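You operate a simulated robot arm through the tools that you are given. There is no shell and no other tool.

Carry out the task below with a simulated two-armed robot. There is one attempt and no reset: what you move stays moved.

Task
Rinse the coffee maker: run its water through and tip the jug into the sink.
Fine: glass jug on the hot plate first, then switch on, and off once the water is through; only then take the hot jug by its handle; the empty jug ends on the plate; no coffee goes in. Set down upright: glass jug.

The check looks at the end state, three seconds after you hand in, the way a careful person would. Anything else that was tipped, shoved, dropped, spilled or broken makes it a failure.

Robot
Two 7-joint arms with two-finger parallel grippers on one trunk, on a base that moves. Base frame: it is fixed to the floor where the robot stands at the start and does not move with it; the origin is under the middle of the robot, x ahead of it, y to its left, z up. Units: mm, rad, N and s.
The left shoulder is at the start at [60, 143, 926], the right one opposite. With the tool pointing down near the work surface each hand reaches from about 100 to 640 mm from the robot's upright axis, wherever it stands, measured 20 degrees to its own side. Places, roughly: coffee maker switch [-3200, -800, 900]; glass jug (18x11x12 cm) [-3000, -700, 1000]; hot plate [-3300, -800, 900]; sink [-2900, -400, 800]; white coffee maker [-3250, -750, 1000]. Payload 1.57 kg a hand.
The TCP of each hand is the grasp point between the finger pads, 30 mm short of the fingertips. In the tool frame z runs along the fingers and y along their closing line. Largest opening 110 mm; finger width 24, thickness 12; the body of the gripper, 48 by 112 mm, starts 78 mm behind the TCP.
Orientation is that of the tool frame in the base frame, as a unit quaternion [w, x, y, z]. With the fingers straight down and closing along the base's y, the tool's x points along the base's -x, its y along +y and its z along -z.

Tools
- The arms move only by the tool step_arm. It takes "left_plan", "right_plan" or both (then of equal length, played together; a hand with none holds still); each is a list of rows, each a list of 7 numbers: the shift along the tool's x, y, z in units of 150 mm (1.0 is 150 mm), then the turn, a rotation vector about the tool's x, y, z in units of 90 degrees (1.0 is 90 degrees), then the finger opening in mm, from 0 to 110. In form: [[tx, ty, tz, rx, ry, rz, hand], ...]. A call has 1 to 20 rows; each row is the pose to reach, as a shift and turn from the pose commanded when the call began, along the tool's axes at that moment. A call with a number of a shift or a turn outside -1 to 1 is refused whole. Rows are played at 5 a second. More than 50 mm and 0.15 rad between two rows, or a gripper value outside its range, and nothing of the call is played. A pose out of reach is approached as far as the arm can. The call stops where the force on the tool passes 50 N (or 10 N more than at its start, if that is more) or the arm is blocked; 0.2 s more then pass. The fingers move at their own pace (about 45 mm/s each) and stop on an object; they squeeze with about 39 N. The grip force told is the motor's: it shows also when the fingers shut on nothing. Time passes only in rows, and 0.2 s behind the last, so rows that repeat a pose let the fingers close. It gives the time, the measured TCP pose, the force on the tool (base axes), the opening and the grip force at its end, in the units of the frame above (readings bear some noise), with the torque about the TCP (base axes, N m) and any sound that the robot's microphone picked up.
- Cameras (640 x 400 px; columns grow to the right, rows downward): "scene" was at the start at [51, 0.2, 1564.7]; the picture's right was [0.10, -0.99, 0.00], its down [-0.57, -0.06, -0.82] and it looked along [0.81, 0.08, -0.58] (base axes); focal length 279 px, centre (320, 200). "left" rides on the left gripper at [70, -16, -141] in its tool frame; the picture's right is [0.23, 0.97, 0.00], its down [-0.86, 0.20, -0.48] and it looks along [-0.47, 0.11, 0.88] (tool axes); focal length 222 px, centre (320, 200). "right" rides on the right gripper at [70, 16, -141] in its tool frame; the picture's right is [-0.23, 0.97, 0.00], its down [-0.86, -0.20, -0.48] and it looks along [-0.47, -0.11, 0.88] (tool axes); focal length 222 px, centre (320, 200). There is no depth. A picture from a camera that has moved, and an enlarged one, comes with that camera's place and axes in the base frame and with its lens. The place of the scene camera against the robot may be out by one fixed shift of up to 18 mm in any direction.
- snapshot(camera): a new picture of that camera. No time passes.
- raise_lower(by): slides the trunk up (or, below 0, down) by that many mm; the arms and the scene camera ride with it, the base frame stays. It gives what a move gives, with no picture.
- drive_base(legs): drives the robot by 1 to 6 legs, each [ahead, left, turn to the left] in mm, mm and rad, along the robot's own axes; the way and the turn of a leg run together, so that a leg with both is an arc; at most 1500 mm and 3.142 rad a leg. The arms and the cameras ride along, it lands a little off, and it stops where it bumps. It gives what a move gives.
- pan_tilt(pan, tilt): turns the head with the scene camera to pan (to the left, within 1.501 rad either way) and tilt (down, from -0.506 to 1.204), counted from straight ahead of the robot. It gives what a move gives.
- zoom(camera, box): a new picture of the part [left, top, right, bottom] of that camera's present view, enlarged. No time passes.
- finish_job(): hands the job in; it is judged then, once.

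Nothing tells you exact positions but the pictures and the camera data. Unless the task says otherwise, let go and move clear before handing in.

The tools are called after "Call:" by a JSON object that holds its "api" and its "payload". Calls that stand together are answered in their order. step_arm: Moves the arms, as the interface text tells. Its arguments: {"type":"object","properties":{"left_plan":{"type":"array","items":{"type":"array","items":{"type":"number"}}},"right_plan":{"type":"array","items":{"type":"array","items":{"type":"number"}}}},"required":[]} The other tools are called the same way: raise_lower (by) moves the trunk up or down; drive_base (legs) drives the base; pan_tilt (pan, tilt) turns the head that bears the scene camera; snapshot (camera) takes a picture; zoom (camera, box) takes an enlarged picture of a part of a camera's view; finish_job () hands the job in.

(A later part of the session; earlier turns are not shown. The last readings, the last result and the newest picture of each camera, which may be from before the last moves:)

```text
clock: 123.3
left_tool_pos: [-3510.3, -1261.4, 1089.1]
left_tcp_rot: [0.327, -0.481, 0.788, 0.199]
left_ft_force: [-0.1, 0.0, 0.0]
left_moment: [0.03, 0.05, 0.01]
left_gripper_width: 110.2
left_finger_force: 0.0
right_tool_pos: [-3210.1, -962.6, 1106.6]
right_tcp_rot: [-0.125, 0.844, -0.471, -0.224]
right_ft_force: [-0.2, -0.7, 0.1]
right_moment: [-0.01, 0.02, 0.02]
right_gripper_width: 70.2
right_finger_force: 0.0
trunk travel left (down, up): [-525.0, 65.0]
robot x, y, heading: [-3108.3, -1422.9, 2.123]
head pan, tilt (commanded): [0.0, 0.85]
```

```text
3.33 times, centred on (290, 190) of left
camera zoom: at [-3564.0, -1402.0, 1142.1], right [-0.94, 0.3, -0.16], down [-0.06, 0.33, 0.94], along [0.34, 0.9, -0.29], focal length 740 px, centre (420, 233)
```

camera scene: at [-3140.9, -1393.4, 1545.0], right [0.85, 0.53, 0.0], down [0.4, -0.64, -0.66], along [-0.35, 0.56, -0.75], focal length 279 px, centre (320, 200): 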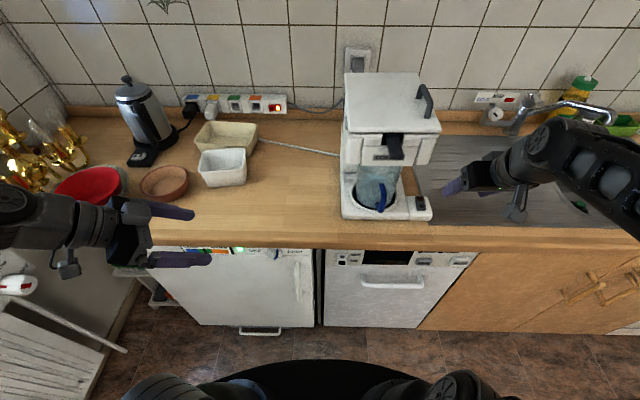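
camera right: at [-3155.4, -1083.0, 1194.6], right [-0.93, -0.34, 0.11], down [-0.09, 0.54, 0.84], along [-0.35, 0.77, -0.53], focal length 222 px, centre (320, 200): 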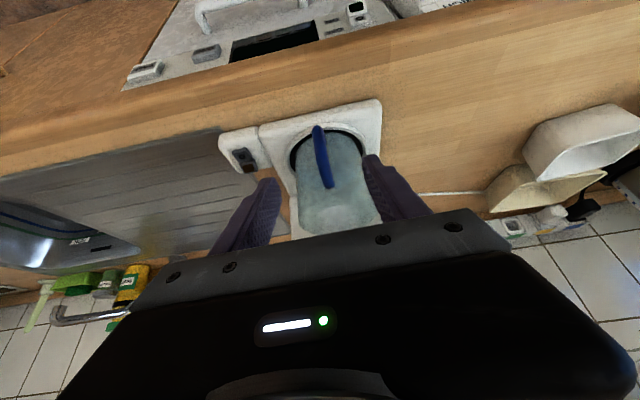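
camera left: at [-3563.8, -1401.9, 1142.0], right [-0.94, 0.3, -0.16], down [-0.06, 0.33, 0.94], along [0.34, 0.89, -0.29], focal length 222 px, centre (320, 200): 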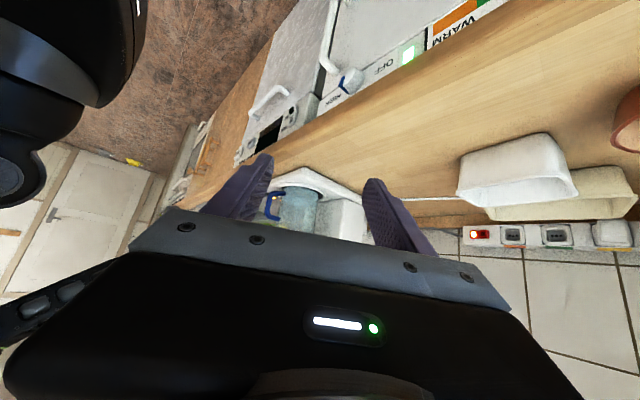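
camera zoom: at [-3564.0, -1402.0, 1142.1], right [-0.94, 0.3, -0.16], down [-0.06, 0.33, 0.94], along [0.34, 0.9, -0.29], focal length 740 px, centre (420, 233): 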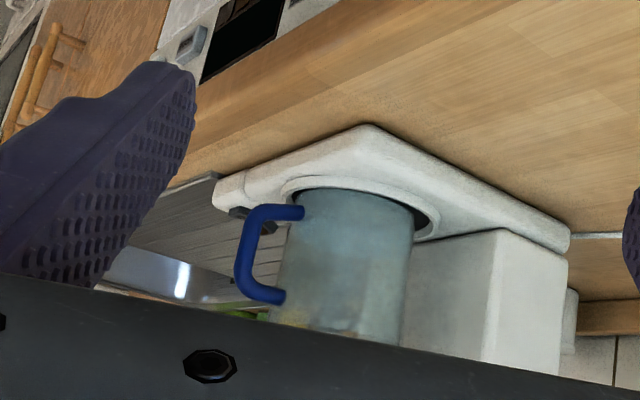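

The handle appears in exactly the same place relative to the hand as at the first grasp. I advance the same 107 mm and close.

Call:
{"api": "step_arm", "payload": {"right_plan": [[0, 0, 0.2, 0, 0, 0, 70], [0, 0, 0.4, 0, 0, 0, 70], [0, 0, 0.57, 0, 0, 0, 70], [0, 0, 0.715, 0, 0, 0, 70], [0, 0, 0.715, 0, 0, 0, 70]]}}

Call:
{"api": "zoom", "payload": {"camera": "right", "box": [240, 90, 400, 240]}}

Call:
{"api": "zoom", "payload": {"camera": "left", "box": [200, 130, 380, 250]}}

```text
clock: 124.5
left_tool_pos: [-3511.1, -1263.8, 1089.1]
left_tcp_rot: [0.328, -0.481, 0.789, 0.199]
left_ft_force: [0.0, -0.1, 0.3]
left_moment: [0.01, 0.01, 0.01]
left_gripper_width: 110.0
left_finger_force: 0.0
right_tool_pos: [-3237.1, -916.4, 1013.2]
right_tcp_rot: [-0.125, 0.844, -0.471, -0.225]
right_ft_force: [-0.5, 0.2, -1.0]
right_moment: [-0.02, -0.04, -0.04]
right_gripper_width: 69.8
right_finger_force: 0.0
trunk travel left (down, up): [-525.0, 65.0]
robot x, y, heading: [-3108.5, -1422.5, 2.13]
head pan, tilt (commanded): [0.0, 0.85]
```

```text
2.67 times, centred on (320, 165) of right
camera zoom: at [-3182.7, -1037.7, 1101.5], right [-0.93, -0.34, 0.11], down [-0.09, 0.54, 0.84], along [-0.35, 0.77, -0.53], focal length 592 px, centre (320, 293)
```

zoom: 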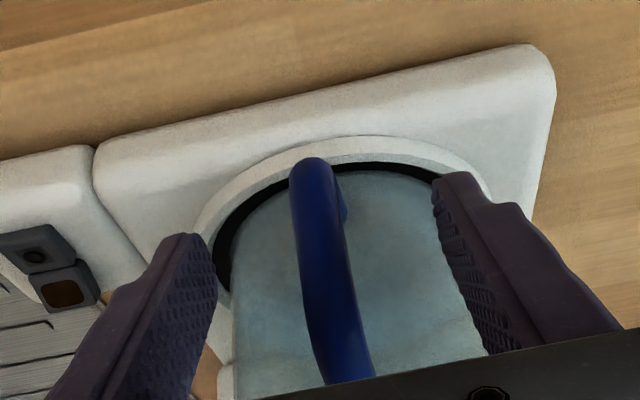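

```text
3.33 times, centred on (290, 190) of left
camera zoom: at [-3563.9, -1402.2, 1142.1], right [-0.94, 0.3, -0.16], down [-0.06, 0.33, 0.94], along [0.34, 0.9, -0.29], focal length 740 px, centre (420, 233)
```

zoom: 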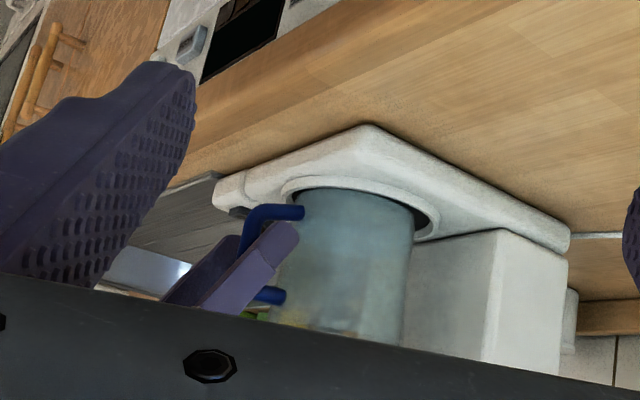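

The fingers straddle the bar. I settle 4 mm lower on it and close the grip.

Call:
{"api": "step_arm", "payload": {"right_plan": [[0.013, 0, 0.023, 0, 0, 0, 60], [0.013, 0, 0.023, 0, 0, 0, 30], [0.013, 0, 0.023, 0, 0, 0, 10], [0.013, 0, 0.023, 0, 0, 0, 0], [0.013, 0, 0.023, 0, 0, 0, 0], [0.013, 0, 0.023, 0, 0, 0, 0]]}}

Call:
{"api": "zoom", "payload": {"camera": "left", "box": [200, 130, 380, 250]}}

```text
clock: 125.9
left_tool_pos: [-3511.6, -1262.1, 1089.2]
left_tcp_rot: [0.327, -0.482, 0.788, 0.199]
left_ft_force: [-0.3, -0.1, -0.6]
left_moment: [-0.01, 0.0, -0.03]
left_gripper_width: 110.1
left_finger_force: 0.0
right_tool_pos: [-3237.3, -916.5, 1009.2]
right_tcp_rot: [-0.124, 0.844, -0.471, -0.225]
right_ft_force: [-0.2, 0.4, 1.5]
right_moment: [0.31, -0.16, -0.02]
right_gripper_width: 14.3
right_finger_force: 30.6
trunk travel left (down, up): [-525.0, 65.0]
robot x, y, heading: [-3111.5, -1420.1, 2.121]
head pan, tilt (commanded): [0.0, 0.85]
```

```text
3.33 times, centred on (290, 190) of left
camera zoom: at [-3563.9, -1402.0, 1142.1], right [-0.94, 0.3, -0.16], down [-0.06, 0.33, 0.94], along [0.34, 0.89, -0.29], focal length 740 px, centre (420, 233)
```

zoom: 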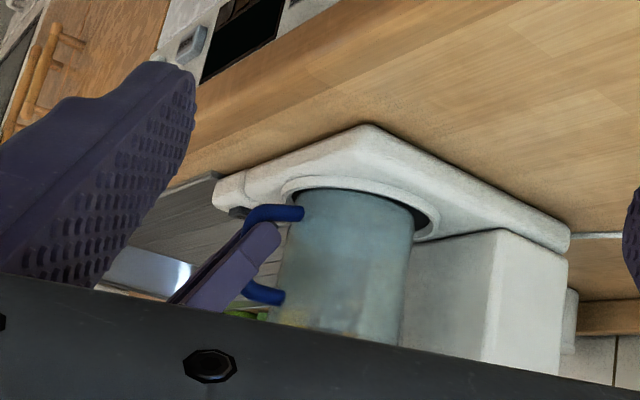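

Gripped on the bar. I lift slowly by 18 mm, watching the load and that the jug stays level.

Call:
{"api": "step_arm", "payload": {"right_plan": [[-0.013, 0, -0.023, 0, 0, 0, 0], [-0.026, 0, -0.046, 0, 0, 0, 0], [-0.043, 0, -0.075, 0, 0, 0, 0], [-0.059, 0, -0.104, 0, 0, 0, 0], [-0.059, 0, -0.104, 0, 0, 0, 0]]}}

Call:
{"api": "zoom", "payload": {"camera": "left", "box": [200, 130, 380, 250]}}

Call:
{"api": "zoom", "payload": {"camera": "scene", "box": [340, 130, 440, 230]}}

```text
clock: 127.1
left_tool_pos: [-3511.3, -1260.9, 1088.7]
left_tcp_rot: [0.327, -0.482, 0.788, 0.199]
left_ft_force: [0.5, 0.4, -0.1]
left_moment: [-0.03, -0.05, 0.03]
left_gripper_width: 110.0
left_finger_force: 0.2
right_tool_pos: [-3238.1, -916.8, 1027.0]
right_tcp_rot: [-0.125, 0.844, -0.471, -0.225]
right_ft_force: [0.3, 0.3, -5.0]
right_moment: [-0.37, -0.21, -0.01]
right_gripper_width: 14.1
right_finger_force: 30.1
trunk travel left (down, up): [-525.0, 65.0]
robot x, y, heading: [-3109.0, -1425.1, 2.13]
head pan, tilt (commanded): [0.0, 0.85]
```

```text
3.33 times, centred on (290, 190) of left
camera zoom: at [-3564.1, -1401.6, 1142.0], right [-0.94, 0.3, -0.16], down [-0.06, 0.33, 0.94], along [0.34, 0.89, -0.29], focal length 740 px, centre (420, 233)
```

zoom: 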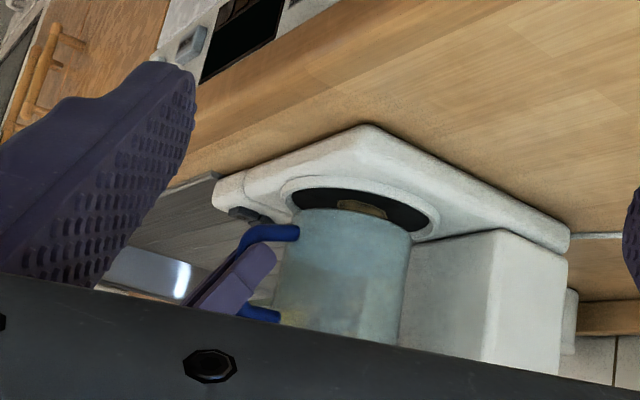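

```text
4.00 times, centred on (390, 180) of scene
camera zoom: at [-3141.1, -1392.9, 1545.0], right [0.85, 0.53, 0.0], down [0.4, -0.64, -0.66], along [-0.35, 0.56, -0.75], focal length 1115 px, centre (40, 280)
```

zoom: 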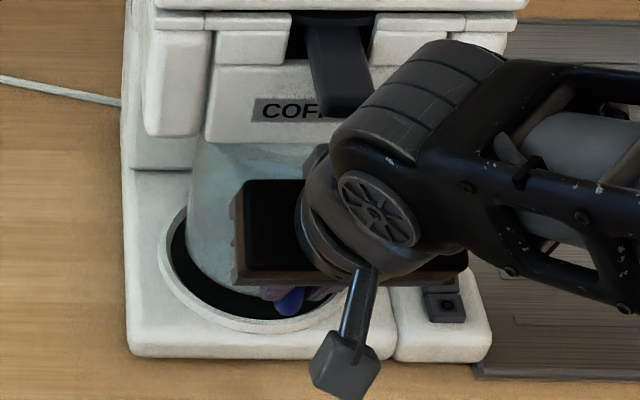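

The loaded jug weighs about 0.5 kg and hangs level. I back the base straight out so the jug clears the housing.

Call:
{"api": "drive_base", "payload": {"legs": [[-190, 0, 0]]}}

Call:
{"api": "snapshot", "payload": {"camera": "scene"}}

Call:
{"api": "snapshot", "payload": {"camera": "left"}}

```text
clock: 128.6
left_tool_pos: [-3410.6, -1423.3, 1089.5]
left_tcp_rot: [0.326, -0.482, 0.788, 0.2]
left_ft_force: [0.2, 0.5, 0.2]
left_moment: [0.03, -0.03, 0.0]
left_gripper_width: 110.0
left_finger_force: 0.1
right_tool_pos: [-3137.3, -1081.0, 1027.1]
right_tcp_rot: [-0.125, 0.844, -0.472, -0.224]
right_ft_force: [0.3, 0.3, -3.6]
right_moment: [-0.3, -0.22, 0.0]
right_gripper_width: 14.1
right_finger_force: 30.5
trunk travel left (down, up): [-525.0, 65.0]
robot x, y, heading: [-3013.9, -1590.5, 2.123]
head pan, tilt (commanded): [0.0, 0.85]
```

```text
taken
camera scene: at [-3040.4, -1555.4, 1545.0], right [0.85, 0.53, 0.0], down [0.4, -0.64, -0.66], along [-0.35, 0.56, -0.75], focal length 279 px, centre (320, 200)
```

scene: 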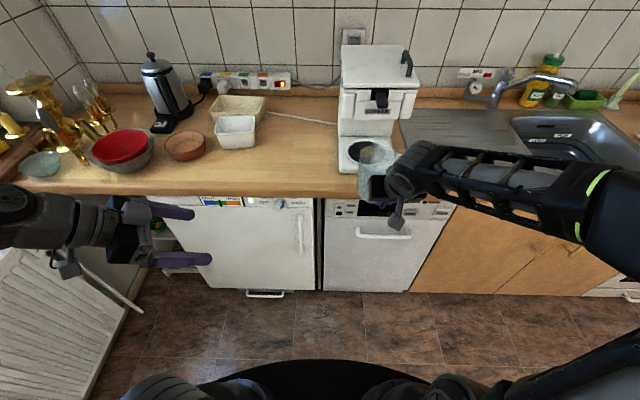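

```text
taken
camera left: at [-3463.6, -1563.8, 1142.3], right [-0.94, 0.3, -0.16], down [-0.06, 0.33, 0.94], along [0.34, 0.9, -0.29], focal length 222 px, centre (320, 200)
```

left: 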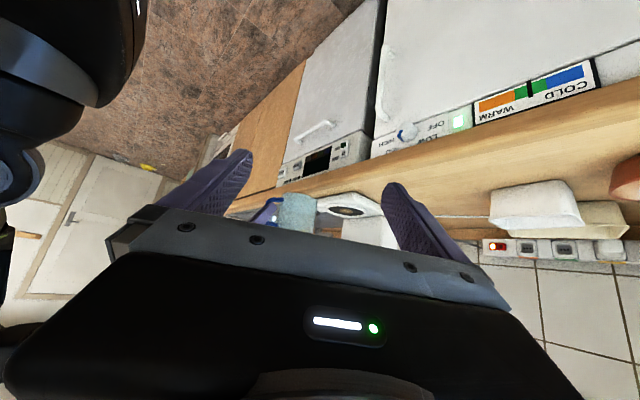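

The jug is clear and upright. I raise it and swing it right in front of my right shoulder, gently.

Call:
{"api": "step_arm", "payload": {"right_plan": [[-0.01, -0.05, -0.1, 0, 0, 0, 0], [-0.01, -0.15, -0.2, 0, 0, 0, 0], [-0.008, -0.3, -0.3, 0, 0, 0, 0], [-0.006, -0.48, -0.4, 0, 0, 0, 0], [-0.005, -0.66, -0.46, 0, 0, 0, 0], [-0.005, -0.84, -0.48, 0, 0, 0, 0], [-0.005, -0.96, -0.48, 0, 0, 0, 0], [-0.005, -1.0, -0.48, 0, 0, 0, 0]]}}

Call:
{"api": "snapshot", "payload": {"camera": "right"}}

```text
clock: 130.4
left_tool_pos: [-3411.9, -1422.3, 1090.4]
left_tcp_rot: [0.326, -0.482, 0.788, 0.2]
left_ft_force: [-0.2, -0.7, -0.3]
left_moment: [0.01, -0.01, -0.01]
left_gripper_width: 110.3
left_finger_force: 0.0
right_tool_pos: [-2992.3, -1028.9, 1090.5]
right_tcp_rot: [-0.124, 0.844, -0.471, -0.224]
right_ft_force: [-0.9, 0.4, -4.1]
right_moment: [-0.36, -0.24, -0.01]
right_gripper_width: 14.1
right_finger_force: 30.7
trunk travel left (down, up): [-525.0, 65.0]
robot x, y, heading: [-3010.3, -1586.6, 2.123]
head pan, tilt (commanded): [0.0, 0.85]
```

```text
taken
camera right: at [-2936.9, -1149.5, 1178.4], right [-0.93, -0.34, 0.11], down [-0.1, 0.54, 0.84], along [-0.35, 0.77, -0.53], focal length 222 px, centre (320, 200)
```

right: 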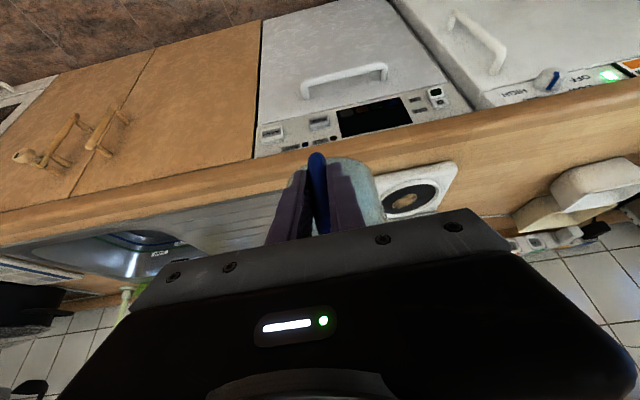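

I strafe right along the counter to bring the jug in front of the sink.

Call:
{"api": "drive_base", "payload": {"legs": [[0, -300, 0], [0, -288, 0]]}}

Call:
{"api": "pan_tilt", "payload": {"pan": -0.35, "tilt": 0.8}}

Call:
{"api": "snapshot", "payload": {"camera": "scene"}}

Call:
{"api": "snapshot", "payload": {"camera": "right"}}

```text
clock: 134.1
left_tool_pos: [-2907.8, -1109.7, 1089.9]
left_tcp_rot: [0.325, -0.482, 0.789, 0.199]
left_ft_force: [-0.3, -0.1, 0.0]
left_moment: [-0.01, 0.03, 0.01]
left_gripper_width: 110.0
left_finger_force: 0.0
right_tool_pos: [-2488.2, -716.9, 1090.0]
right_tcp_rot: [-0.125, 0.843, -0.472, -0.224]
right_ft_force: [0.7, -0.3, -5.6]
right_moment: [-0.35, -0.21, 0.0]
right_gripper_width: 14.2
right_finger_force: 30.3
trunk travel left (down, up): [-525.0, 65.0]
robot x, y, heading: [-2508.7, -1275.8, 2.123]
head pan, tilt (commanded): [0.0, 0.85]
```

```text
clock: 134.9
left_tool_pos: [-2907.9, -1110.8, 1088.0]
left_tcp_rot: [0.326, -0.481, 0.789, 0.199]
left_ft_force: [-0.1, 0.0, 0.2]
left_moment: [0.0, 0.02, -0.02]
left_gripper_width: 109.9
left_finger_force: 0.1
right_tool_pos: [-2488.3, -718.7, 1088.4]
right_tcp_rot: [-0.124, 0.844, -0.471, -0.224]
right_ft_force: [-0.2, 0.4, -5.2]
right_moment: [-0.35, -0.21, 0.0]
right_gripper_width: 14.2
right_finger_force: 30.0
trunk travel left (down, up): [-525.0, 65.0]
robot x, y, heading: [-2506.6, -1275.1, 2.121]
head pan, tilt (commanded): [-0.351, 0.799]
```

```text
taken
camera scene: at [-2513.9, -1230.4, 1549.0], right [0.98, 0.2, 0.0], down [0.14, -0.7, -0.7], along [-0.14, 0.68, -0.72], focal length 279 px, centre (320, 200)
```

scene: 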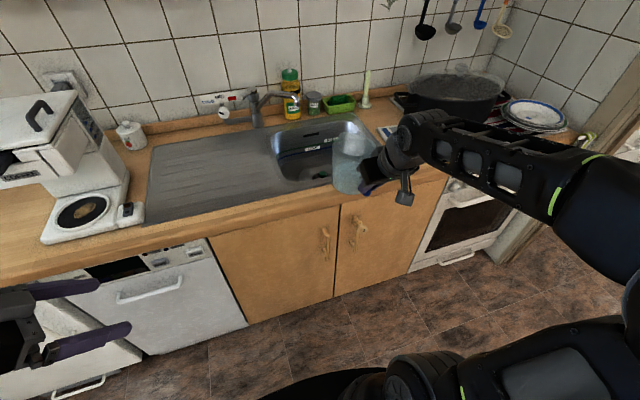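

```text
taken
camera right: at [-2434.3, -838.7, 1178.2], right [-0.93, -0.34, 0.11], down [-0.09, 0.54, 0.84], along [-0.35, 0.77, -0.53], focal length 222 px, centre (320, 200)
```

right: 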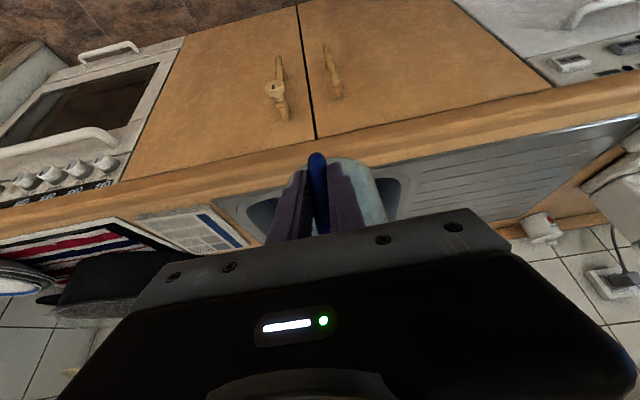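

The jug is in front of the basin. I zoom to check the basin's edges relative to the jug.

Call:
{"api": "zoom", "payload": {"camera": "right", "box": [190, 140, 430, 260]}}

Call:
{"api": "zoom", "payload": {"camera": "scene", "box": [200, 60, 420, 210]}}

```text
2.67 times, centred on (310, 200) of right
camera zoom: at [-2434.3, -838.7, 1178.2], right [-0.93, -0.34, 0.11], down [-0.09, 0.54, 0.84], along [-0.35, 0.77, -0.53], focal length 592 px, centre (347, 200)
```

zoom: 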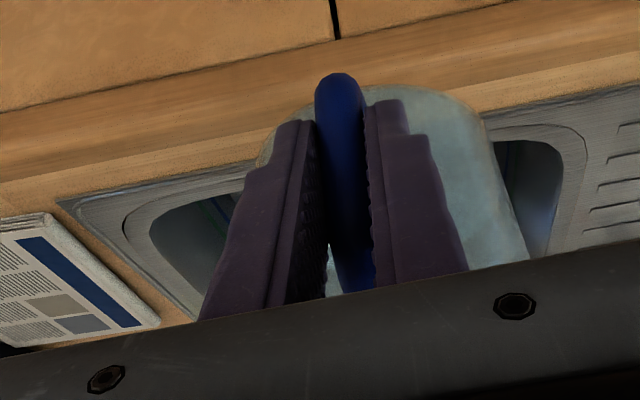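

```text
2.67 times, centred on (310, 135) of scene
camera zoom: at [-2513.9, -1230.4, 1549.0], right [0.98, 0.2, 0.0], down [0.14, -0.7, -0.7], along [-0.14, 0.68, -0.72], focal length 744 px, centre (347, 373)
```

zoom: 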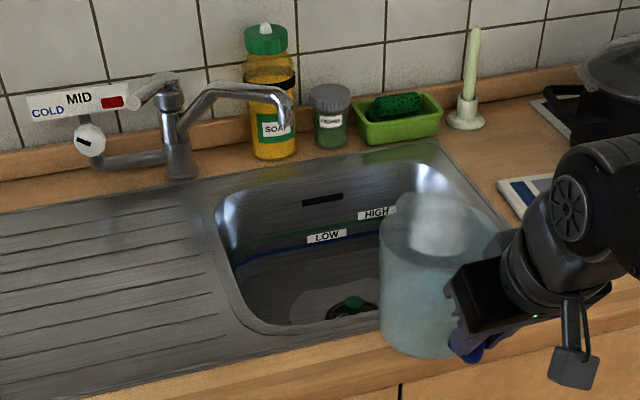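

The basin's opening runs about 593–963 mm right of the plate, front lip near a = −40. I drive forward 299 mm (and 26 mm right) to bring the jug over the basin's middle front, clear of the faucet.

Call:
{"api": "drive_base", "payload": {"legs": [[299, -26, 0]]}}

Call:
{"api": "snapshot", "payload": {"camera": "scene"}}

Call:
{"api": "snapshot", "payload": {"camera": "right"}}

```text
clock: 137.0
left_tool_pos: [-3045.3, -842.4, 1088.9]
left_tcp_rot: [0.327, -0.481, 0.789, 0.198]
left_ft_force: [0.0, -0.2, -0.2]
left_moment: [-0.02, -0.02, 0.0]
left_gripper_width: 110.2
left_finger_force: 0.0
right_tool_pos: [-2624.8, -448.8, 1089.1]
right_tcp_rot: [-0.125, 0.844, -0.472, -0.223]
right_ft_force: [-0.4, 0.4, -5.3]
right_moment: [-0.35, -0.22, 0.02]
right_gripper_width: 14.0
right_finger_force: 30.8
trunk travel left (down, up): [-525.0, 65.0]
robot x, y, heading: [-2644.0, -1006.3, 2.128]
head pan, tilt (commanded): [-0.351, 0.799]
```

```text
taken
camera scene: at [-2650.1, -960.8, 1548.9], right [0.98, 0.2, 0.0], down [0.14, -0.7, -0.7], along [-0.14, 0.68, -0.72], focal length 279 px, centre (320, 200)
```

scene: 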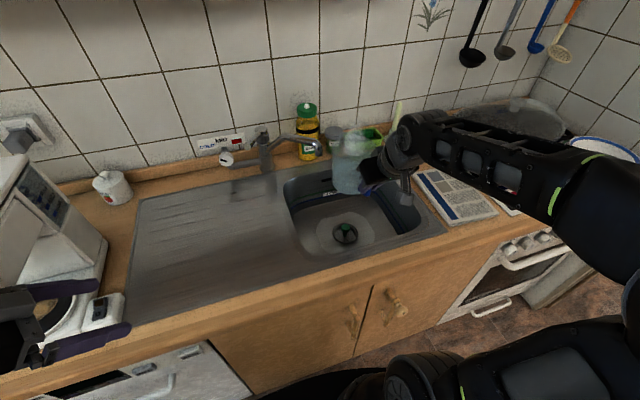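

```text
taken
camera right: at [-2570.5, -569.4, 1177.9], right [-0.93, -0.34, 0.11], down [-0.1, 0.54, 0.84], along [-0.35, 0.77, -0.53], focal length 222 px, centre (320, 200)
```

right: 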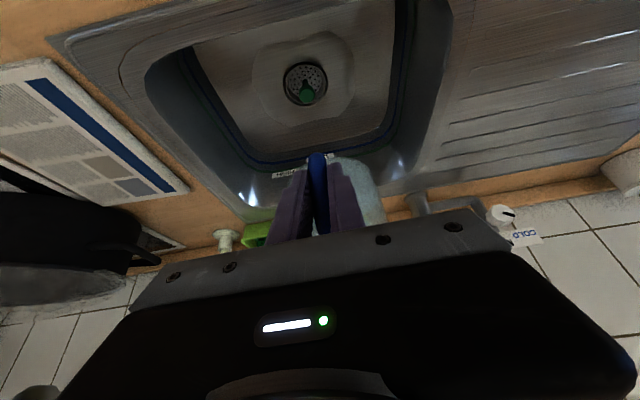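

The jug's axis is now over the basin, near the drain's position, clear of the faucet. I tip it slowly to the right in 5° steps, drifting slightly left to keep the stream in the basin's middle.

Call:
{"api": "step_arm", "payload": {"right_plan": [[0, 0.0175, 0, -0.0483, 0, 0.0275, 0], [0, 0.035, 0, -0.0965, 0, 0.055, 0], [0, 0.0525, 0, -0.1448, 0, 0.0825, 0], [0, 0.07, 0, -0.193, 0, 0.11, 0], [0, 0.0875, 0, -0.2413, 0, 0.1375, 0], [0, 0.105, 0, -0.2896, 0, 0.165, 0], [0, 0.1225, 0, -0.3378, 0, 0.1925, 0], [0, 0.14, 0, -0.3861, 0, 0.22, 0], [0, 0.1575, 0, -0.4343, 0, 0.2474, 0], [0, 0.175, 0, -0.4826, 0, 0.2749, 0]]}}

Call:
{"api": "snapshot", "payload": {"camera": "scene"}}

Call:
{"api": "zoom", "payload": {"camera": "scene", "box": [240, 90, 460, 270]}}

```text
clock: 139.2
left_tool_pos: [-3044.3, -841.8, 1090.0]
left_tcp_rot: [0.327, -0.481, 0.788, 0.2]
left_ft_force: [-0.4, -0.4, 0.4]
left_moment: [-0.01, 0.0, 0.01]
left_gripper_width: 110.1
left_finger_force: 0.1
right_tool_pos: [-2647.4, -463.5, 1088.8]
right_tcp_rot: [0.244, 0.712, -0.522, -0.402]
right_ft_force: [0.5, 0.0, -4.0]
right_moment: [-0.16, 0.07, 0.01]
right_gripper_width: 14.1
right_finger_force: 30.5
trunk travel left (down, up): [-525.0, 65.0]
robot x, y, heading: [-2644.5, -1004.6, 2.125]
head pan, tilt (commanded): [-0.351, 0.799]
```

```text
taken
camera scene: at [-2649.6, -961.6, 1549.0], right [0.98, 0.2, 0.0], down [0.14, -0.7, -0.7], along [-0.14, 0.68, -0.72], focal length 279 px, centre (320, 200)
```

scene: 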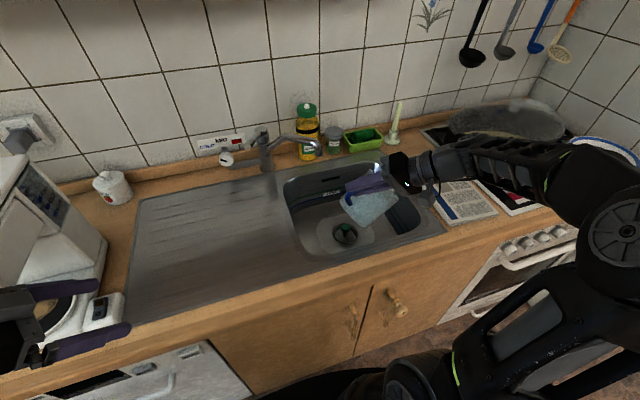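

```text
2.22 times, centred on (350, 180) of scene
camera zoom: at [-2649.6, -961.6, 1549.0], right [0.98, 0.2, 0.0], down [0.14, -0.7, -0.7], along [-0.14, 0.68, -0.72], focal length 620 px, centre (253, 244)
```

zoom: 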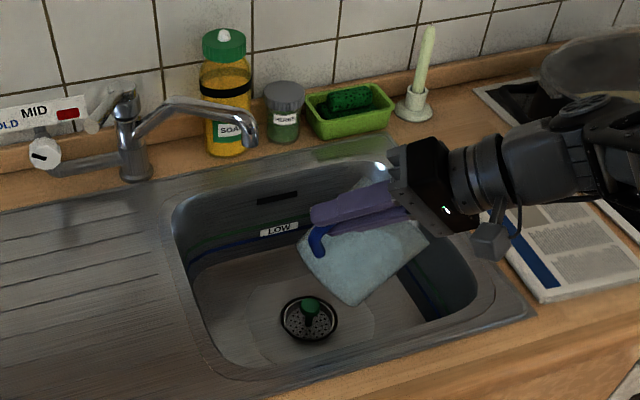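

The jug seems to have swung in the grip. I look with the hand camera before going on.

Call:
{"api": "snapshot", "payload": {"camera": "right"}}

Call:
{"api": "zoom", "payload": {"camera": "scene", "box": [310, 140, 430, 240]}}

Call:
{"api": "snapshot", "payload": {"camera": "left"}}

```text
taken
camera right: at [-2529.8, -545.1, 1159.0], right [-0.56, -0.11, 0.82], down [0.39, 0.84, 0.38], along [-0.73, 0.54, -0.42], focal length 222 px, centre (320, 200)
```

right: 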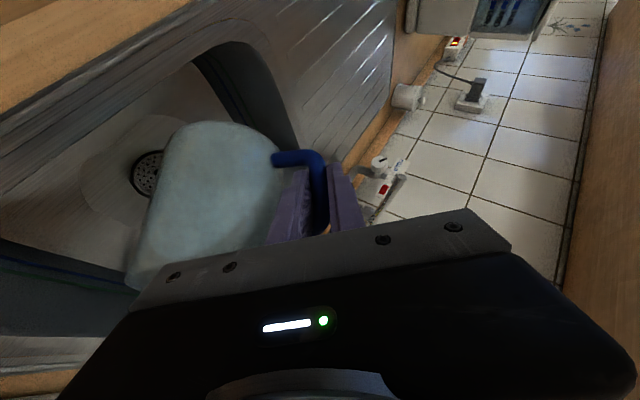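

```text
4.00 times, centred on (370, 190) of scene
camera zoom: at [-2649.6, -961.6, 1549.0], right [0.98, 0.2, 0.0], down [0.14, -0.7, -0.7], along [-0.14, 0.68, -0.72], focal length 1115 px, centre (120, 240)
```

zoom: 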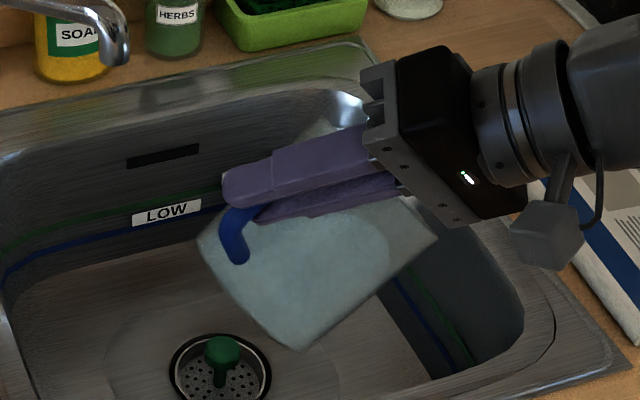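

```text
taken
camera left: at [-3097.4, -982.6, 1142.1], right [-0.94, 0.3, -0.16], down [-0.06, 0.33, 0.94], along [0.34, 0.89, -0.29], focal length 222 px, centre (320, 200)
```

left: 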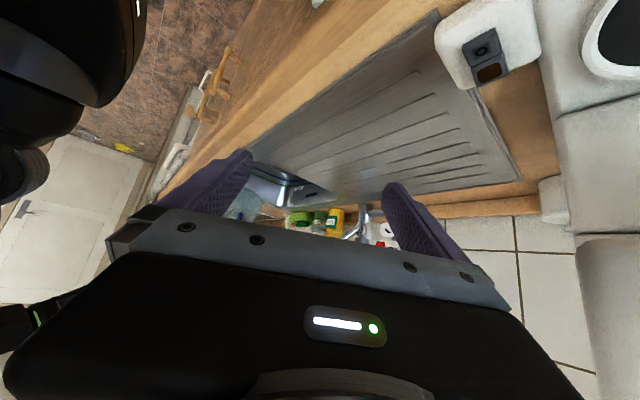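

The jug pivoted about the round handle bar under its weight, so it now hangs with the spout side down and about half the water has already left. I check the rim and counter for any spill before continuing.

Call:
{"api": "zoom", "payload": {"camera": "scene", "box": [370, 180, 480, 260]}}

Call:
{"api": "zoom", "payload": {"camera": "right", "box": [60, 60, 340, 290]}}

```text
5.00 times, centred on (425, 220) of scene
camera zoom: at [-2649.6, -961.6, 1549.0], right [0.98, 0.2, 0.0], down [0.14, -0.7, -0.7], along [-0.14, 0.68, -0.72], focal length 1394 px, centre (-205, 100)
```

zoom: 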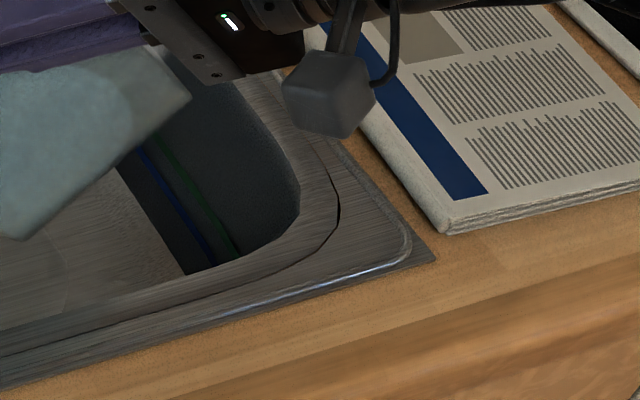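

```text
1.74 times, centred on (200, 175) of right
camera zoom: at [-2529.8, -545.1, 1159.0], right [-0.56, -0.11, 0.82], down [0.39, 0.84, 0.38], along [-0.73, 0.54, -0.42], focal length 386 px, centre (529, 244)
```

zoom: 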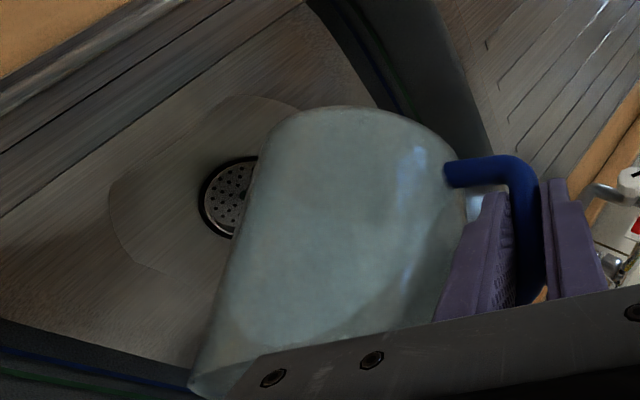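

No spill is visible; at 50° tilt the water is likely still in the jug. I re-centre over the basin: base 90 mm left, then the arm 60 mm forward, before tipping further.

Call:
{"api": "drive_base", "payload": {"legs": [[0, 90, 0]]}}

Call:
{"api": "step_arm", "payload": {"right_plan": [[-0.087, 0, 0.05, 0, 0, 0, 0], [-0.174, 0, 0.099, 0, 0, 0, 0], [-0.261, 0, 0.149, 0, 0, 0, 0], [-0.348, 0, 0.198, 0, 0, 0, 0], [-0.348, 0, 0.198, 0, 0, 0, 0]]}}

Call:
{"api": "snapshot", "payload": {"camera": "scene"}}

Call:
{"api": "snapshot", "payload": {"camera": "right"}}

```text
clock: 140.3
left_tool_pos: [-3121.5, -891.4, 1089.6]
left_tcp_rot: [0.327, -0.481, 0.789, 0.198]
left_ft_force: [-0.2, -0.4, -0.1]
left_moment: [-0.02, -0.06, 0.0]
left_gripper_width: 110.0
left_finger_force: 0.1
right_tool_pos: [-2725.9, -511.6, 1089.5]
right_tcp_rot: [0.244, 0.713, -0.521, -0.401]
right_ft_force: [0.1, -0.2, -4.8]
right_moment: [-0.14, 0.07, -0.05]
right_gripper_width: 13.9
right_finger_force: 30.4
trunk travel left (down, up): [-525.0, 65.0]
robot x, y, heading: [-2721.3, -1054.3, 2.123]
head pan, tilt (commanded): [-0.351, 0.799]
```

```text
clock: 141.5
left_tool_pos: [-3121.3, -890.4, 1089.2]
left_tcp_rot: [0.327, -0.481, 0.789, 0.199]
left_ft_force: [-0.4, 0.0, 0.5]
left_moment: [0.04, -0.04, 0.03]
left_gripper_width: 110.0
left_finger_force: 0.0
right_tool_pos: [-2755.3, -459.3, 1089.0]
right_tcp_rot: [0.243, 0.712, -0.522, -0.401]
right_ft_force: [0.0, 0.5, -4.6]
right_moment: [-0.2, 0.06, 0.01]
right_gripper_width: 14.0
right_finger_force: 30.9
trunk travel left (down, up): [-525.0, 65.0]
robot x, y, heading: [-2721.2, -1055.9, 2.126]
head pan, tilt (commanded): [-0.351, 0.799]
```

```text
taken
camera scene: at [-2726.2, -1009.6, 1549.0], right [0.98, 0.2, 0.0], down [0.14, -0.7, -0.7], along [-0.14, 0.68, -0.72], focal length 279 px, centre (320, 200)
```

scene: 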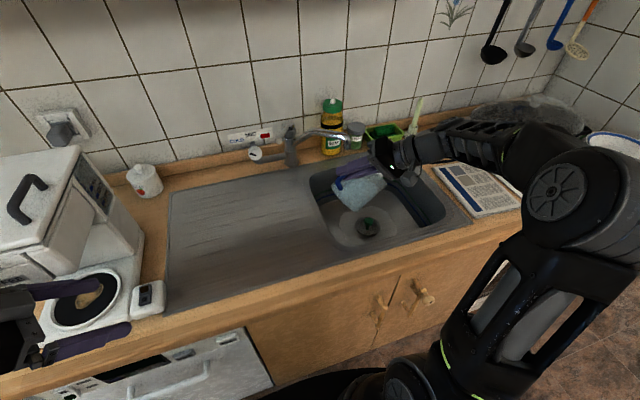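

```text
taken
camera right: at [-2638.4, -541.3, 1158.8], right [-0.56, -0.11, 0.82], down [0.39, 0.84, 0.39], along [-0.73, 0.54, -0.43], focal length 222 px, centre (320, 200)
```

right: 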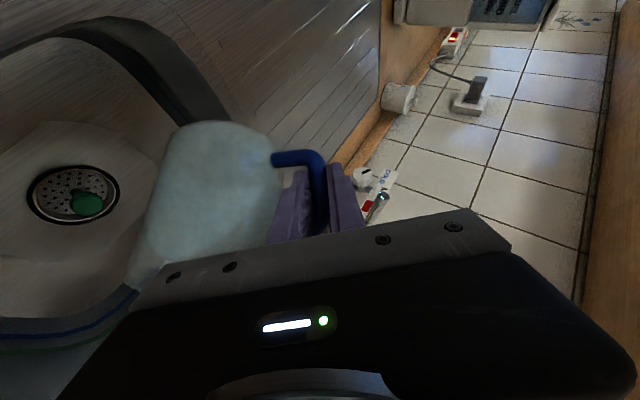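

Water is still in the jug (≈4.7 N) and the spout is now over the middle of the basin. I continue tipping from 50° to 85°, then look.

Call:
{"api": "step_arm", "payload": {"right_plan": [[-0.0145, -0.0245, -0.0254, -0.0483, 0, 0.0275, 0], [-0.029, -0.049, -0.0507, -0.0965, 0, 0.055, 0], [-0.0435, -0.0735, -0.0761, -0.1448, 0, 0.0825, 0], [-0.058, -0.098, -0.1014, -0.193, 0, 0.11, 0], [-0.0725, -0.1225, -0.1268, -0.2413, 0, 0.1375, 0], [-0.087, -0.147, -0.1521, -0.2896, 0, 0.165, 0], [-0.1015, -0.1715, -0.1775, -0.3378, 0, 0.1925, 0], [-0.1015, -0.1715, -0.1775, -0.3378, 0, 0.1925, 0], [-0.1015, -0.1715, -0.1775, -0.3378, 0, 0.1925, 0]]}}

Call:
{"api": "zoom", "payload": {"camera": "scene", "box": [280, 100, 500, 260]}}

Call:
{"api": "snapshot", "payload": {"camera": "right"}}

```text
clock: 143.5
left_tool_pos: [-3120.7, -890.9, 1089.7]
left_tcp_rot: [0.326, -0.482, 0.788, 0.2]
left_ft_force: [1.0, -0.1, 0.3]
left_moment: [0.0, 0.02, 0.0]
left_gripper_width: 109.9
left_finger_force: 0.0
right_tool_pos: [-2720.4, -437.1, 1089.8]
right_tcp_rot: [0.478, 0.537, -0.499, -0.483]
right_ft_force: [-0.3, -0.6, -4.6]
right_moment: [-0.03, -0.1, 0.02]
right_gripper_width: 13.9
right_finger_force: 30.7
trunk travel left (down, up): [-525.0, 65.0]
robot x, y, heading: [-2716.3, -1053.5, 2.125]
head pan, tilt (commanded): [-0.351, 0.799]
```

```text
2.50 times, centred on (390, 180) of scene
camera zoom: at [-2726.0, -1009.4, 1549.0], right [0.98, 0.2, 0.0], down [0.14, -0.7, -0.7], along [-0.14, 0.68, -0.72], focal length 697 px, centre (145, 250)
```

zoom: 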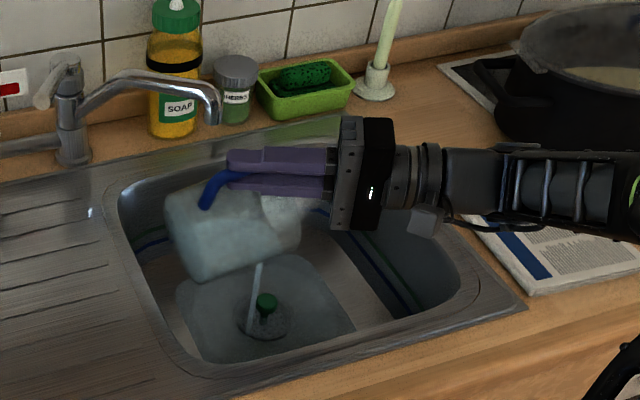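

```text
taken
camera right: at [-2578.7, -505.2, 1113.6], right [-0.08, 0.18, 0.98], down [0.46, 0.88, -0.13], along [-0.88, 0.44, -0.15], focal length 222 px, centre (320, 200)
```

right: 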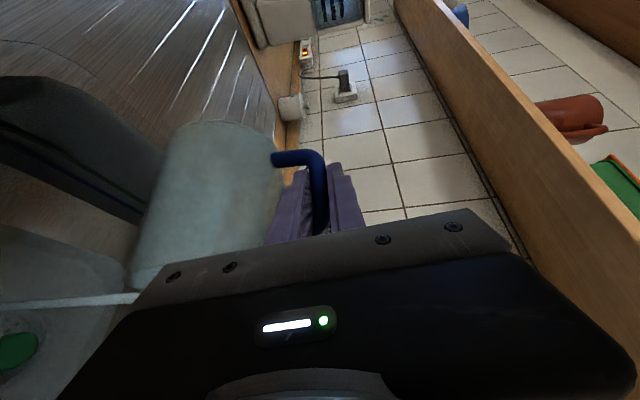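

A stream is falling right at the drain. I hold for the water to run, then roll on past horizontal.

Call:
{"api": "step_arm", "payload": {"right_plan": [[0, 0, 0, 0, 0, 0, 0], [0, 0, 0, 0, 0, 0, 0], [0, 0, 0, 0, 0, 0, 0], [0, 0, 0, 0, 0, 0, 0], [0, 0, 0, 0, 0, 0, 0], [0, 0, 0, 0, 0, 0, 0], [0, 0, 0, 0, 0, 0, 0], [0, 0, 0, 0, 0, 0, 0]]}}

Call:
{"api": "zoom", "payload": {"camera": "scene", "box": [280, 100, 500, 260]}}

```text
clock: 145.3
left_tool_pos: [-3119.9, -890.2, 1089.6]
left_tcp_rot: [0.327, -0.481, 0.788, 0.2]
left_ft_force: [0.2, 1.0, -0.5]
left_moment: [-0.03, -0.01, 0.0]
left_gripper_width: 109.9
left_finger_force: 0.0
right_tool_pos: [-2721.1, -439.6, 1089.8]
right_tcp_rot: [0.479, 0.538, -0.498, -0.482]
right_ft_force: [0.4, 0.4, -2.6]
right_moment: [0.02, -0.06, -0.01]
right_gripper_width: 14.0
right_finger_force: 30.4
trunk travel left (down, up): [-525.0, 65.0]
robot x, y, heading: [-2720.1, -1052.7, 2.127]
head pan, tilt (commanded): [-0.351, 0.799]
```

```text
2.50 times, centred on (390, 180) of scene
camera zoom: at [-2726.3, -1009.6, 1549.0], right [0.98, 0.2, 0.0], down [0.14, -0.7, -0.7], along [-0.14, 0.68, -0.72], focal length 697 px, centre (145, 250)
```

zoom: 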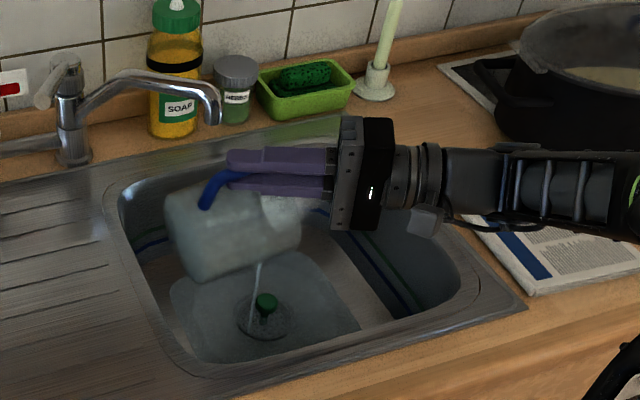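

Mostly out; a thin stream remains. I roll on to 115° to empty it fully and hold.

Call:
{"api": "step_arm", "payload": {"right_plan": [[-0.022, -0.004, -0.0385, -0.0483, 0, 0.0275, 0], [-0.044, -0.008, -0.077, -0.0965, 0, 0.055, 0], [-0.0655, -0.0115, -0.1155, -0.1448, 0, 0.0825, 0], [-0.087, -0.015, -0.154, -0.193, 0, 0.11, 0], [-0.109, -0.019, -0.1925, -0.2413, 0, 0.1375, 0], [-0.131, -0.023, -0.231, -0.2896, 0, 0.165, 0], [-0.131, -0.023, -0.231, -0.2896, 0, 0.165, 0], [-0.131, -0.023, -0.231, -0.2896, 0, 0.165, 0], [-0.131, -0.023, -0.231, -0.2896, 0, 0.165, 0], [-0.131, -0.023, -0.231, -0.2896, 0, 0.165, 0], [-0.131, -0.023, -0.231, -0.2896, 0, 0.165, 0], [-0.131, -0.023, -0.231, -0.2896, 0, 0.165, 0], [-0.131, -0.023, -0.231, -0.2896, 0, 0.165, 0], [-0.131, -0.023, -0.231, -0.2896, 0, 0.165, 0], [-0.131, -0.023, -0.231, -0.2896, 0, 0.165, 0], [-0.131, -0.023, -0.231, -0.2896, 0, 0.165, 0]]}}

Call:
{"api": "zoom", "payload": {"camera": "scene", "box": [280, 100, 500, 260]}}

Call:
{"api": "snapshot", "payload": {"camera": "right"}}

```text
clock: 148.7
left_tool_pos: [-3121.1, -889.9, 1090.7]
left_tcp_rot: [0.327, -0.481, 0.789, 0.2]
left_ft_force: [0.6, -0.2, -0.4]
left_moment: [0.01, 0.01, -0.03]
left_gripper_width: 110.0
left_finger_force: 0.0
right_tool_pos: [-2687.6, -418.6, 1089.4]
right_tcp_rot: [0.645, 0.348, -0.442, -0.518]
right_ft_force: [-0.6, -0.2, -3.2]
right_moment: [0.02, -0.08, 0.01]
right_gripper_width: 13.8
right_finger_force: 30.3
trunk travel left (down, up): [-525.0, 65.0]
robot x, y, heading: [-2719.7, -1052.4, 2.123]
head pan, tilt (commanded): [-0.351, 0.799]
```

```text
2.50 times, centred on (390, 180) of scene
camera zoom: at [-2726.2, -1009.6, 1549.0], right [0.98, 0.2, 0.0], down [0.14, -0.7, -0.7], along [-0.14, 0.68, -0.72], focal length 697 px, centre (145, 250)
```

zoom: 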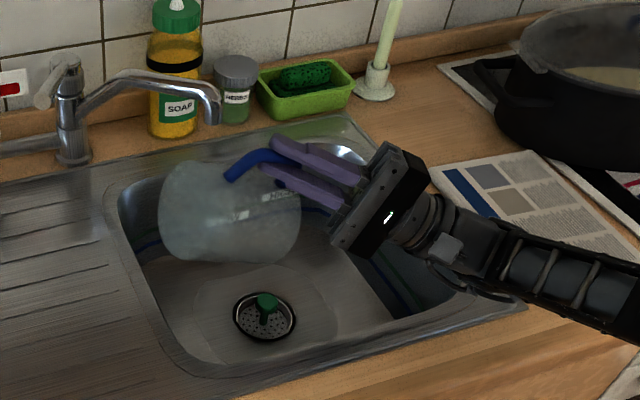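

```text
taken
camera right: at [-2545.0, -484.2, 1067.4], right [0.33, 0.44, 0.83], down [0.31, 0.79, -0.54], along [-0.89, 0.44, 0.13], focal length 222 px, centre (320, 200)
```

right: 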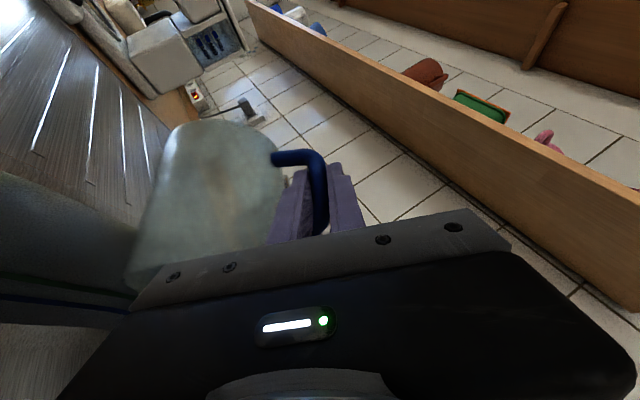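

The jug is empty and the stream has stopped; load is back to about 2.8 N. I roll it back upright over the sink.

Call:
{"api": "step_arm", "payload": {"right_plan": [[0, 0, 0, 0.0764, 0, -0.0435, 0], [0, 0, 0, 0.1528, 0, -0.0871, 0], [0, 0, 0, 0.2293, 0, -0.1306, 0], [0, 0, 0, 0.3057, 0, -0.1741, 0], [0, 0, 0, 0.3821, 0, -0.2177, 0], [0, 0, 0, 0.4585, 0, -0.2612, 0], [0, 0, 0, 0.5349, 0, -0.3047, 0], [0, 0, 0, 0.6113, 0, -0.3483, 0], [0, 0, 0, 0.6878, 0, -0.3918, 0], [0, 0, 0, 0.7642, 0, -0.4353, 0], [0, 0, 0, 0.8406, 0, -0.4789, 0], [0, 0, 0, 0.917, 0, -0.5224, 0]]}}

Call:
{"api": "step_arm", "payload": {"right_plan": [[0, 0, 0, 0.0764, 0, -0.0435, 0], [0, 0, 0, 0.1528, 0, -0.0871, 0], [0, 0, 0, 0.193, 0, -0.11, 0], [0, 0, 0, 0.193, 0, -0.11, 0]]}}

Call:
{"api": "snapshot", "payload": {"camera": "scene"}}

Call:
{"api": "snapshot", "payload": {"camera": "right"}}

```text
clock: 151.3
left_tool_pos: [-3120.3, -890.5, 1089.7]
left_tcp_rot: [0.327, -0.481, 0.789, 0.199]
left_ft_force: [0.6, 0.5, 0.8]
left_moment: [-0.01, 0.03, 0.02]
left_gripper_width: 109.8
left_finger_force: 0.0
right_tool_pos: [-2686.7, -418.2, 1090.1]
right_tcp_rot: [0.023, 0.81, -0.504, -0.301]
right_ft_force: [0.6, 0.1, -1.4]
right_moment: [-0.13, 0.1, -0.01]
right_gripper_width: 13.7
right_finger_force: 30.2
trunk travel left (down, up): [-525.0, 65.0]
robot x, y, heading: [-2718.1, -1051.0, 2.124]
head pan, tilt (commanded): [-0.351, 0.799]
```

```text
clock: 152.3
left_tool_pos: [-3119.8, -890.1, 1089.5]
left_tcp_rot: [0.327, -0.481, 0.789, 0.199]
left_ft_force: [0.2, -0.3, 0.0]
left_moment: [-0.01, 0.02, 0.0]
left_gripper_width: 110.0
left_finger_force: 0.2
right_tool_pos: [-2686.4, -417.8, 1089.5]
right_tcp_rot: [-0.125, 0.843, -0.473, -0.223]
right_ft_force: [0.5, 0.6, -1.7]
right_moment: [-0.13, 0.19, -0.05]
right_gripper_width: 14.0
right_finger_force: 30.3
trunk travel left (down, up): [-525.0, 65.0]
robot x, y, heading: [-2715.2, -1052.7, 2.129]
head pan, tilt (commanded): [-0.351, 0.799]
```

```text
taken
camera scene: at [-2726.1, -1009.5, 1549.0], right [0.98, 0.2, 0.0], down [0.14, -0.7, -0.7], along [-0.14, 0.68, -0.72], focal length 279 px, centre (320, 200)
```

scene: 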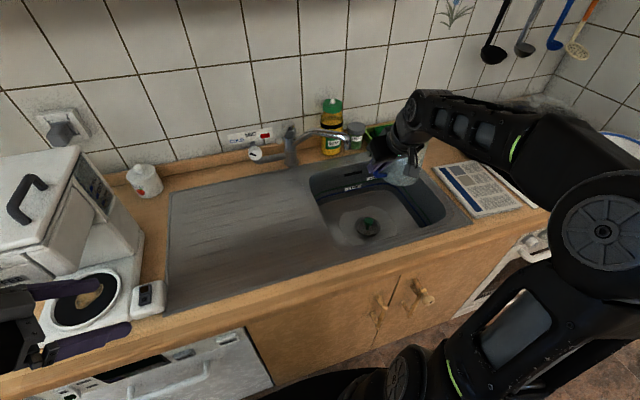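

```text
taken
camera right: at [-2632.7, -538.4, 1178.3], right [-0.93, -0.34, 0.11], down [-0.1, 0.54, 0.84], along [-0.35, 0.77, -0.53], focal length 222 px, centre (320, 200)
```

right: 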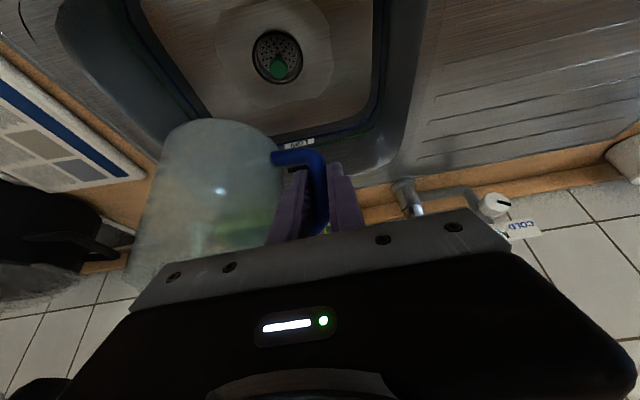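

The jug is upright and empty, but it has swivelled in the grip to about 87° right of the hand. I'll set it briefly on the drainboard and regrasp with the left hand. First I back off and restore the left hand's downward pose.

Call:
{"api": "drive_base", "payload": {"legs": [[-160, 0, 0]]}}

Call:
{"api": "step_arm", "payload": {"left_plan": [[0, 0, 0, -0.0285, 0.0505, -0.0689, 110], [0, 0, 0, -0.0571, 0.1009, -0.1378, 110], [0, 0, 0, -0.0856, 0.1514, -0.2067, 90], [0, 0, 0, -0.1142, 0.2018, -0.2756, 70], [0, 0, 0, -0.1427, 0.2523, -0.3446, 70], [0, 0, 0, -0.1713, 0.3027, -0.4135, 70], [0, 0, 0, -0.1998, 0.3532, -0.4824, 70], [0, 0, 0, -0.2284, 0.4036, -0.5513, 70], [0, 0, 0, -0.2569, 0.4541, -0.6202, 70]]}}

Call:
{"api": "snapshot", "payload": {"camera": "scene"}}

```text
clock: 153.7
left_tool_pos: [-3035.6, -1027.1, 1090.7]
left_tcp_rot: [0.326, -0.483, 0.787, 0.201]
left_ft_force: [0.1, -1.2, -0.5]
left_moment: [-0.01, 0.05, 0.06]
left_gripper_width: 110.1
left_finger_force: 0.1
right_tool_pos: [-2603.3, -555.3, 1090.9]
right_tcp_rot: [-0.124, 0.845, -0.47, -0.224]
right_ft_force: [-0.2, 0.1, -2.3]
right_moment: [-0.13, 0.15, 0.03]
right_gripper_width: 13.8
right_finger_force: 30.6
trunk travel left (down, up): [-525.0, 65.0]
robot x, y, heading: [-2633.6, -1188.0, 2.125]
head pan, tilt (commanded): [-0.351, 0.799]
```

```text
clock: 155.7
left_tool_pos: [-3037.3, -1027.1, 1089.2]
left_tcp_rot: [0.002, 0.875, -0.485, 0.001]
left_ft_force: [-0.2, -0.2, 0.0]
left_moment: [-0.02, 0.0, -0.01]
left_gripper_width: 70.1
left_finger_force: 0.0
right_tool_pos: [-2604.2, -553.0, 1089.6]
right_tcp_rot: [-0.124, 0.844, -0.471, -0.224]
right_ft_force: [-0.3, -0.2, -2.5]
right_moment: [-0.15, 0.15, 0.03]
right_gripper_width: 14.1
right_finger_force: 30.3
trunk travel left (down, up): [-525.0, 65.0]
robot x, y, heading: [-2638.0, -1189.6, 2.132]
head pan, tilt (commanded): [-0.351, 0.799]
```

```text
taken
camera scene: at [-2642.5, -1144.4, 1549.0], right [0.98, 0.2, 0.0], down [0.15, -0.7, -0.7], along [-0.14, 0.68, -0.72], focal length 279 px, centre (320, 200)
```

scene: 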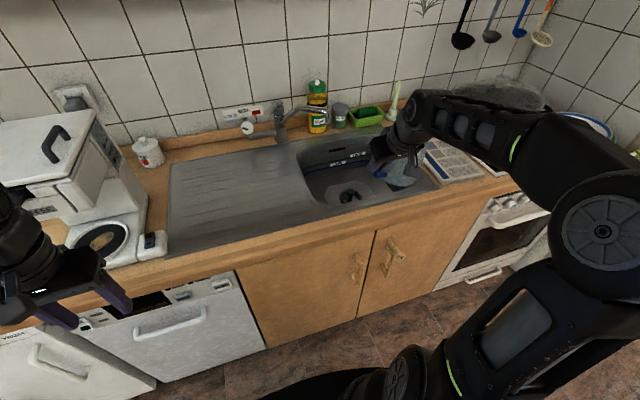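

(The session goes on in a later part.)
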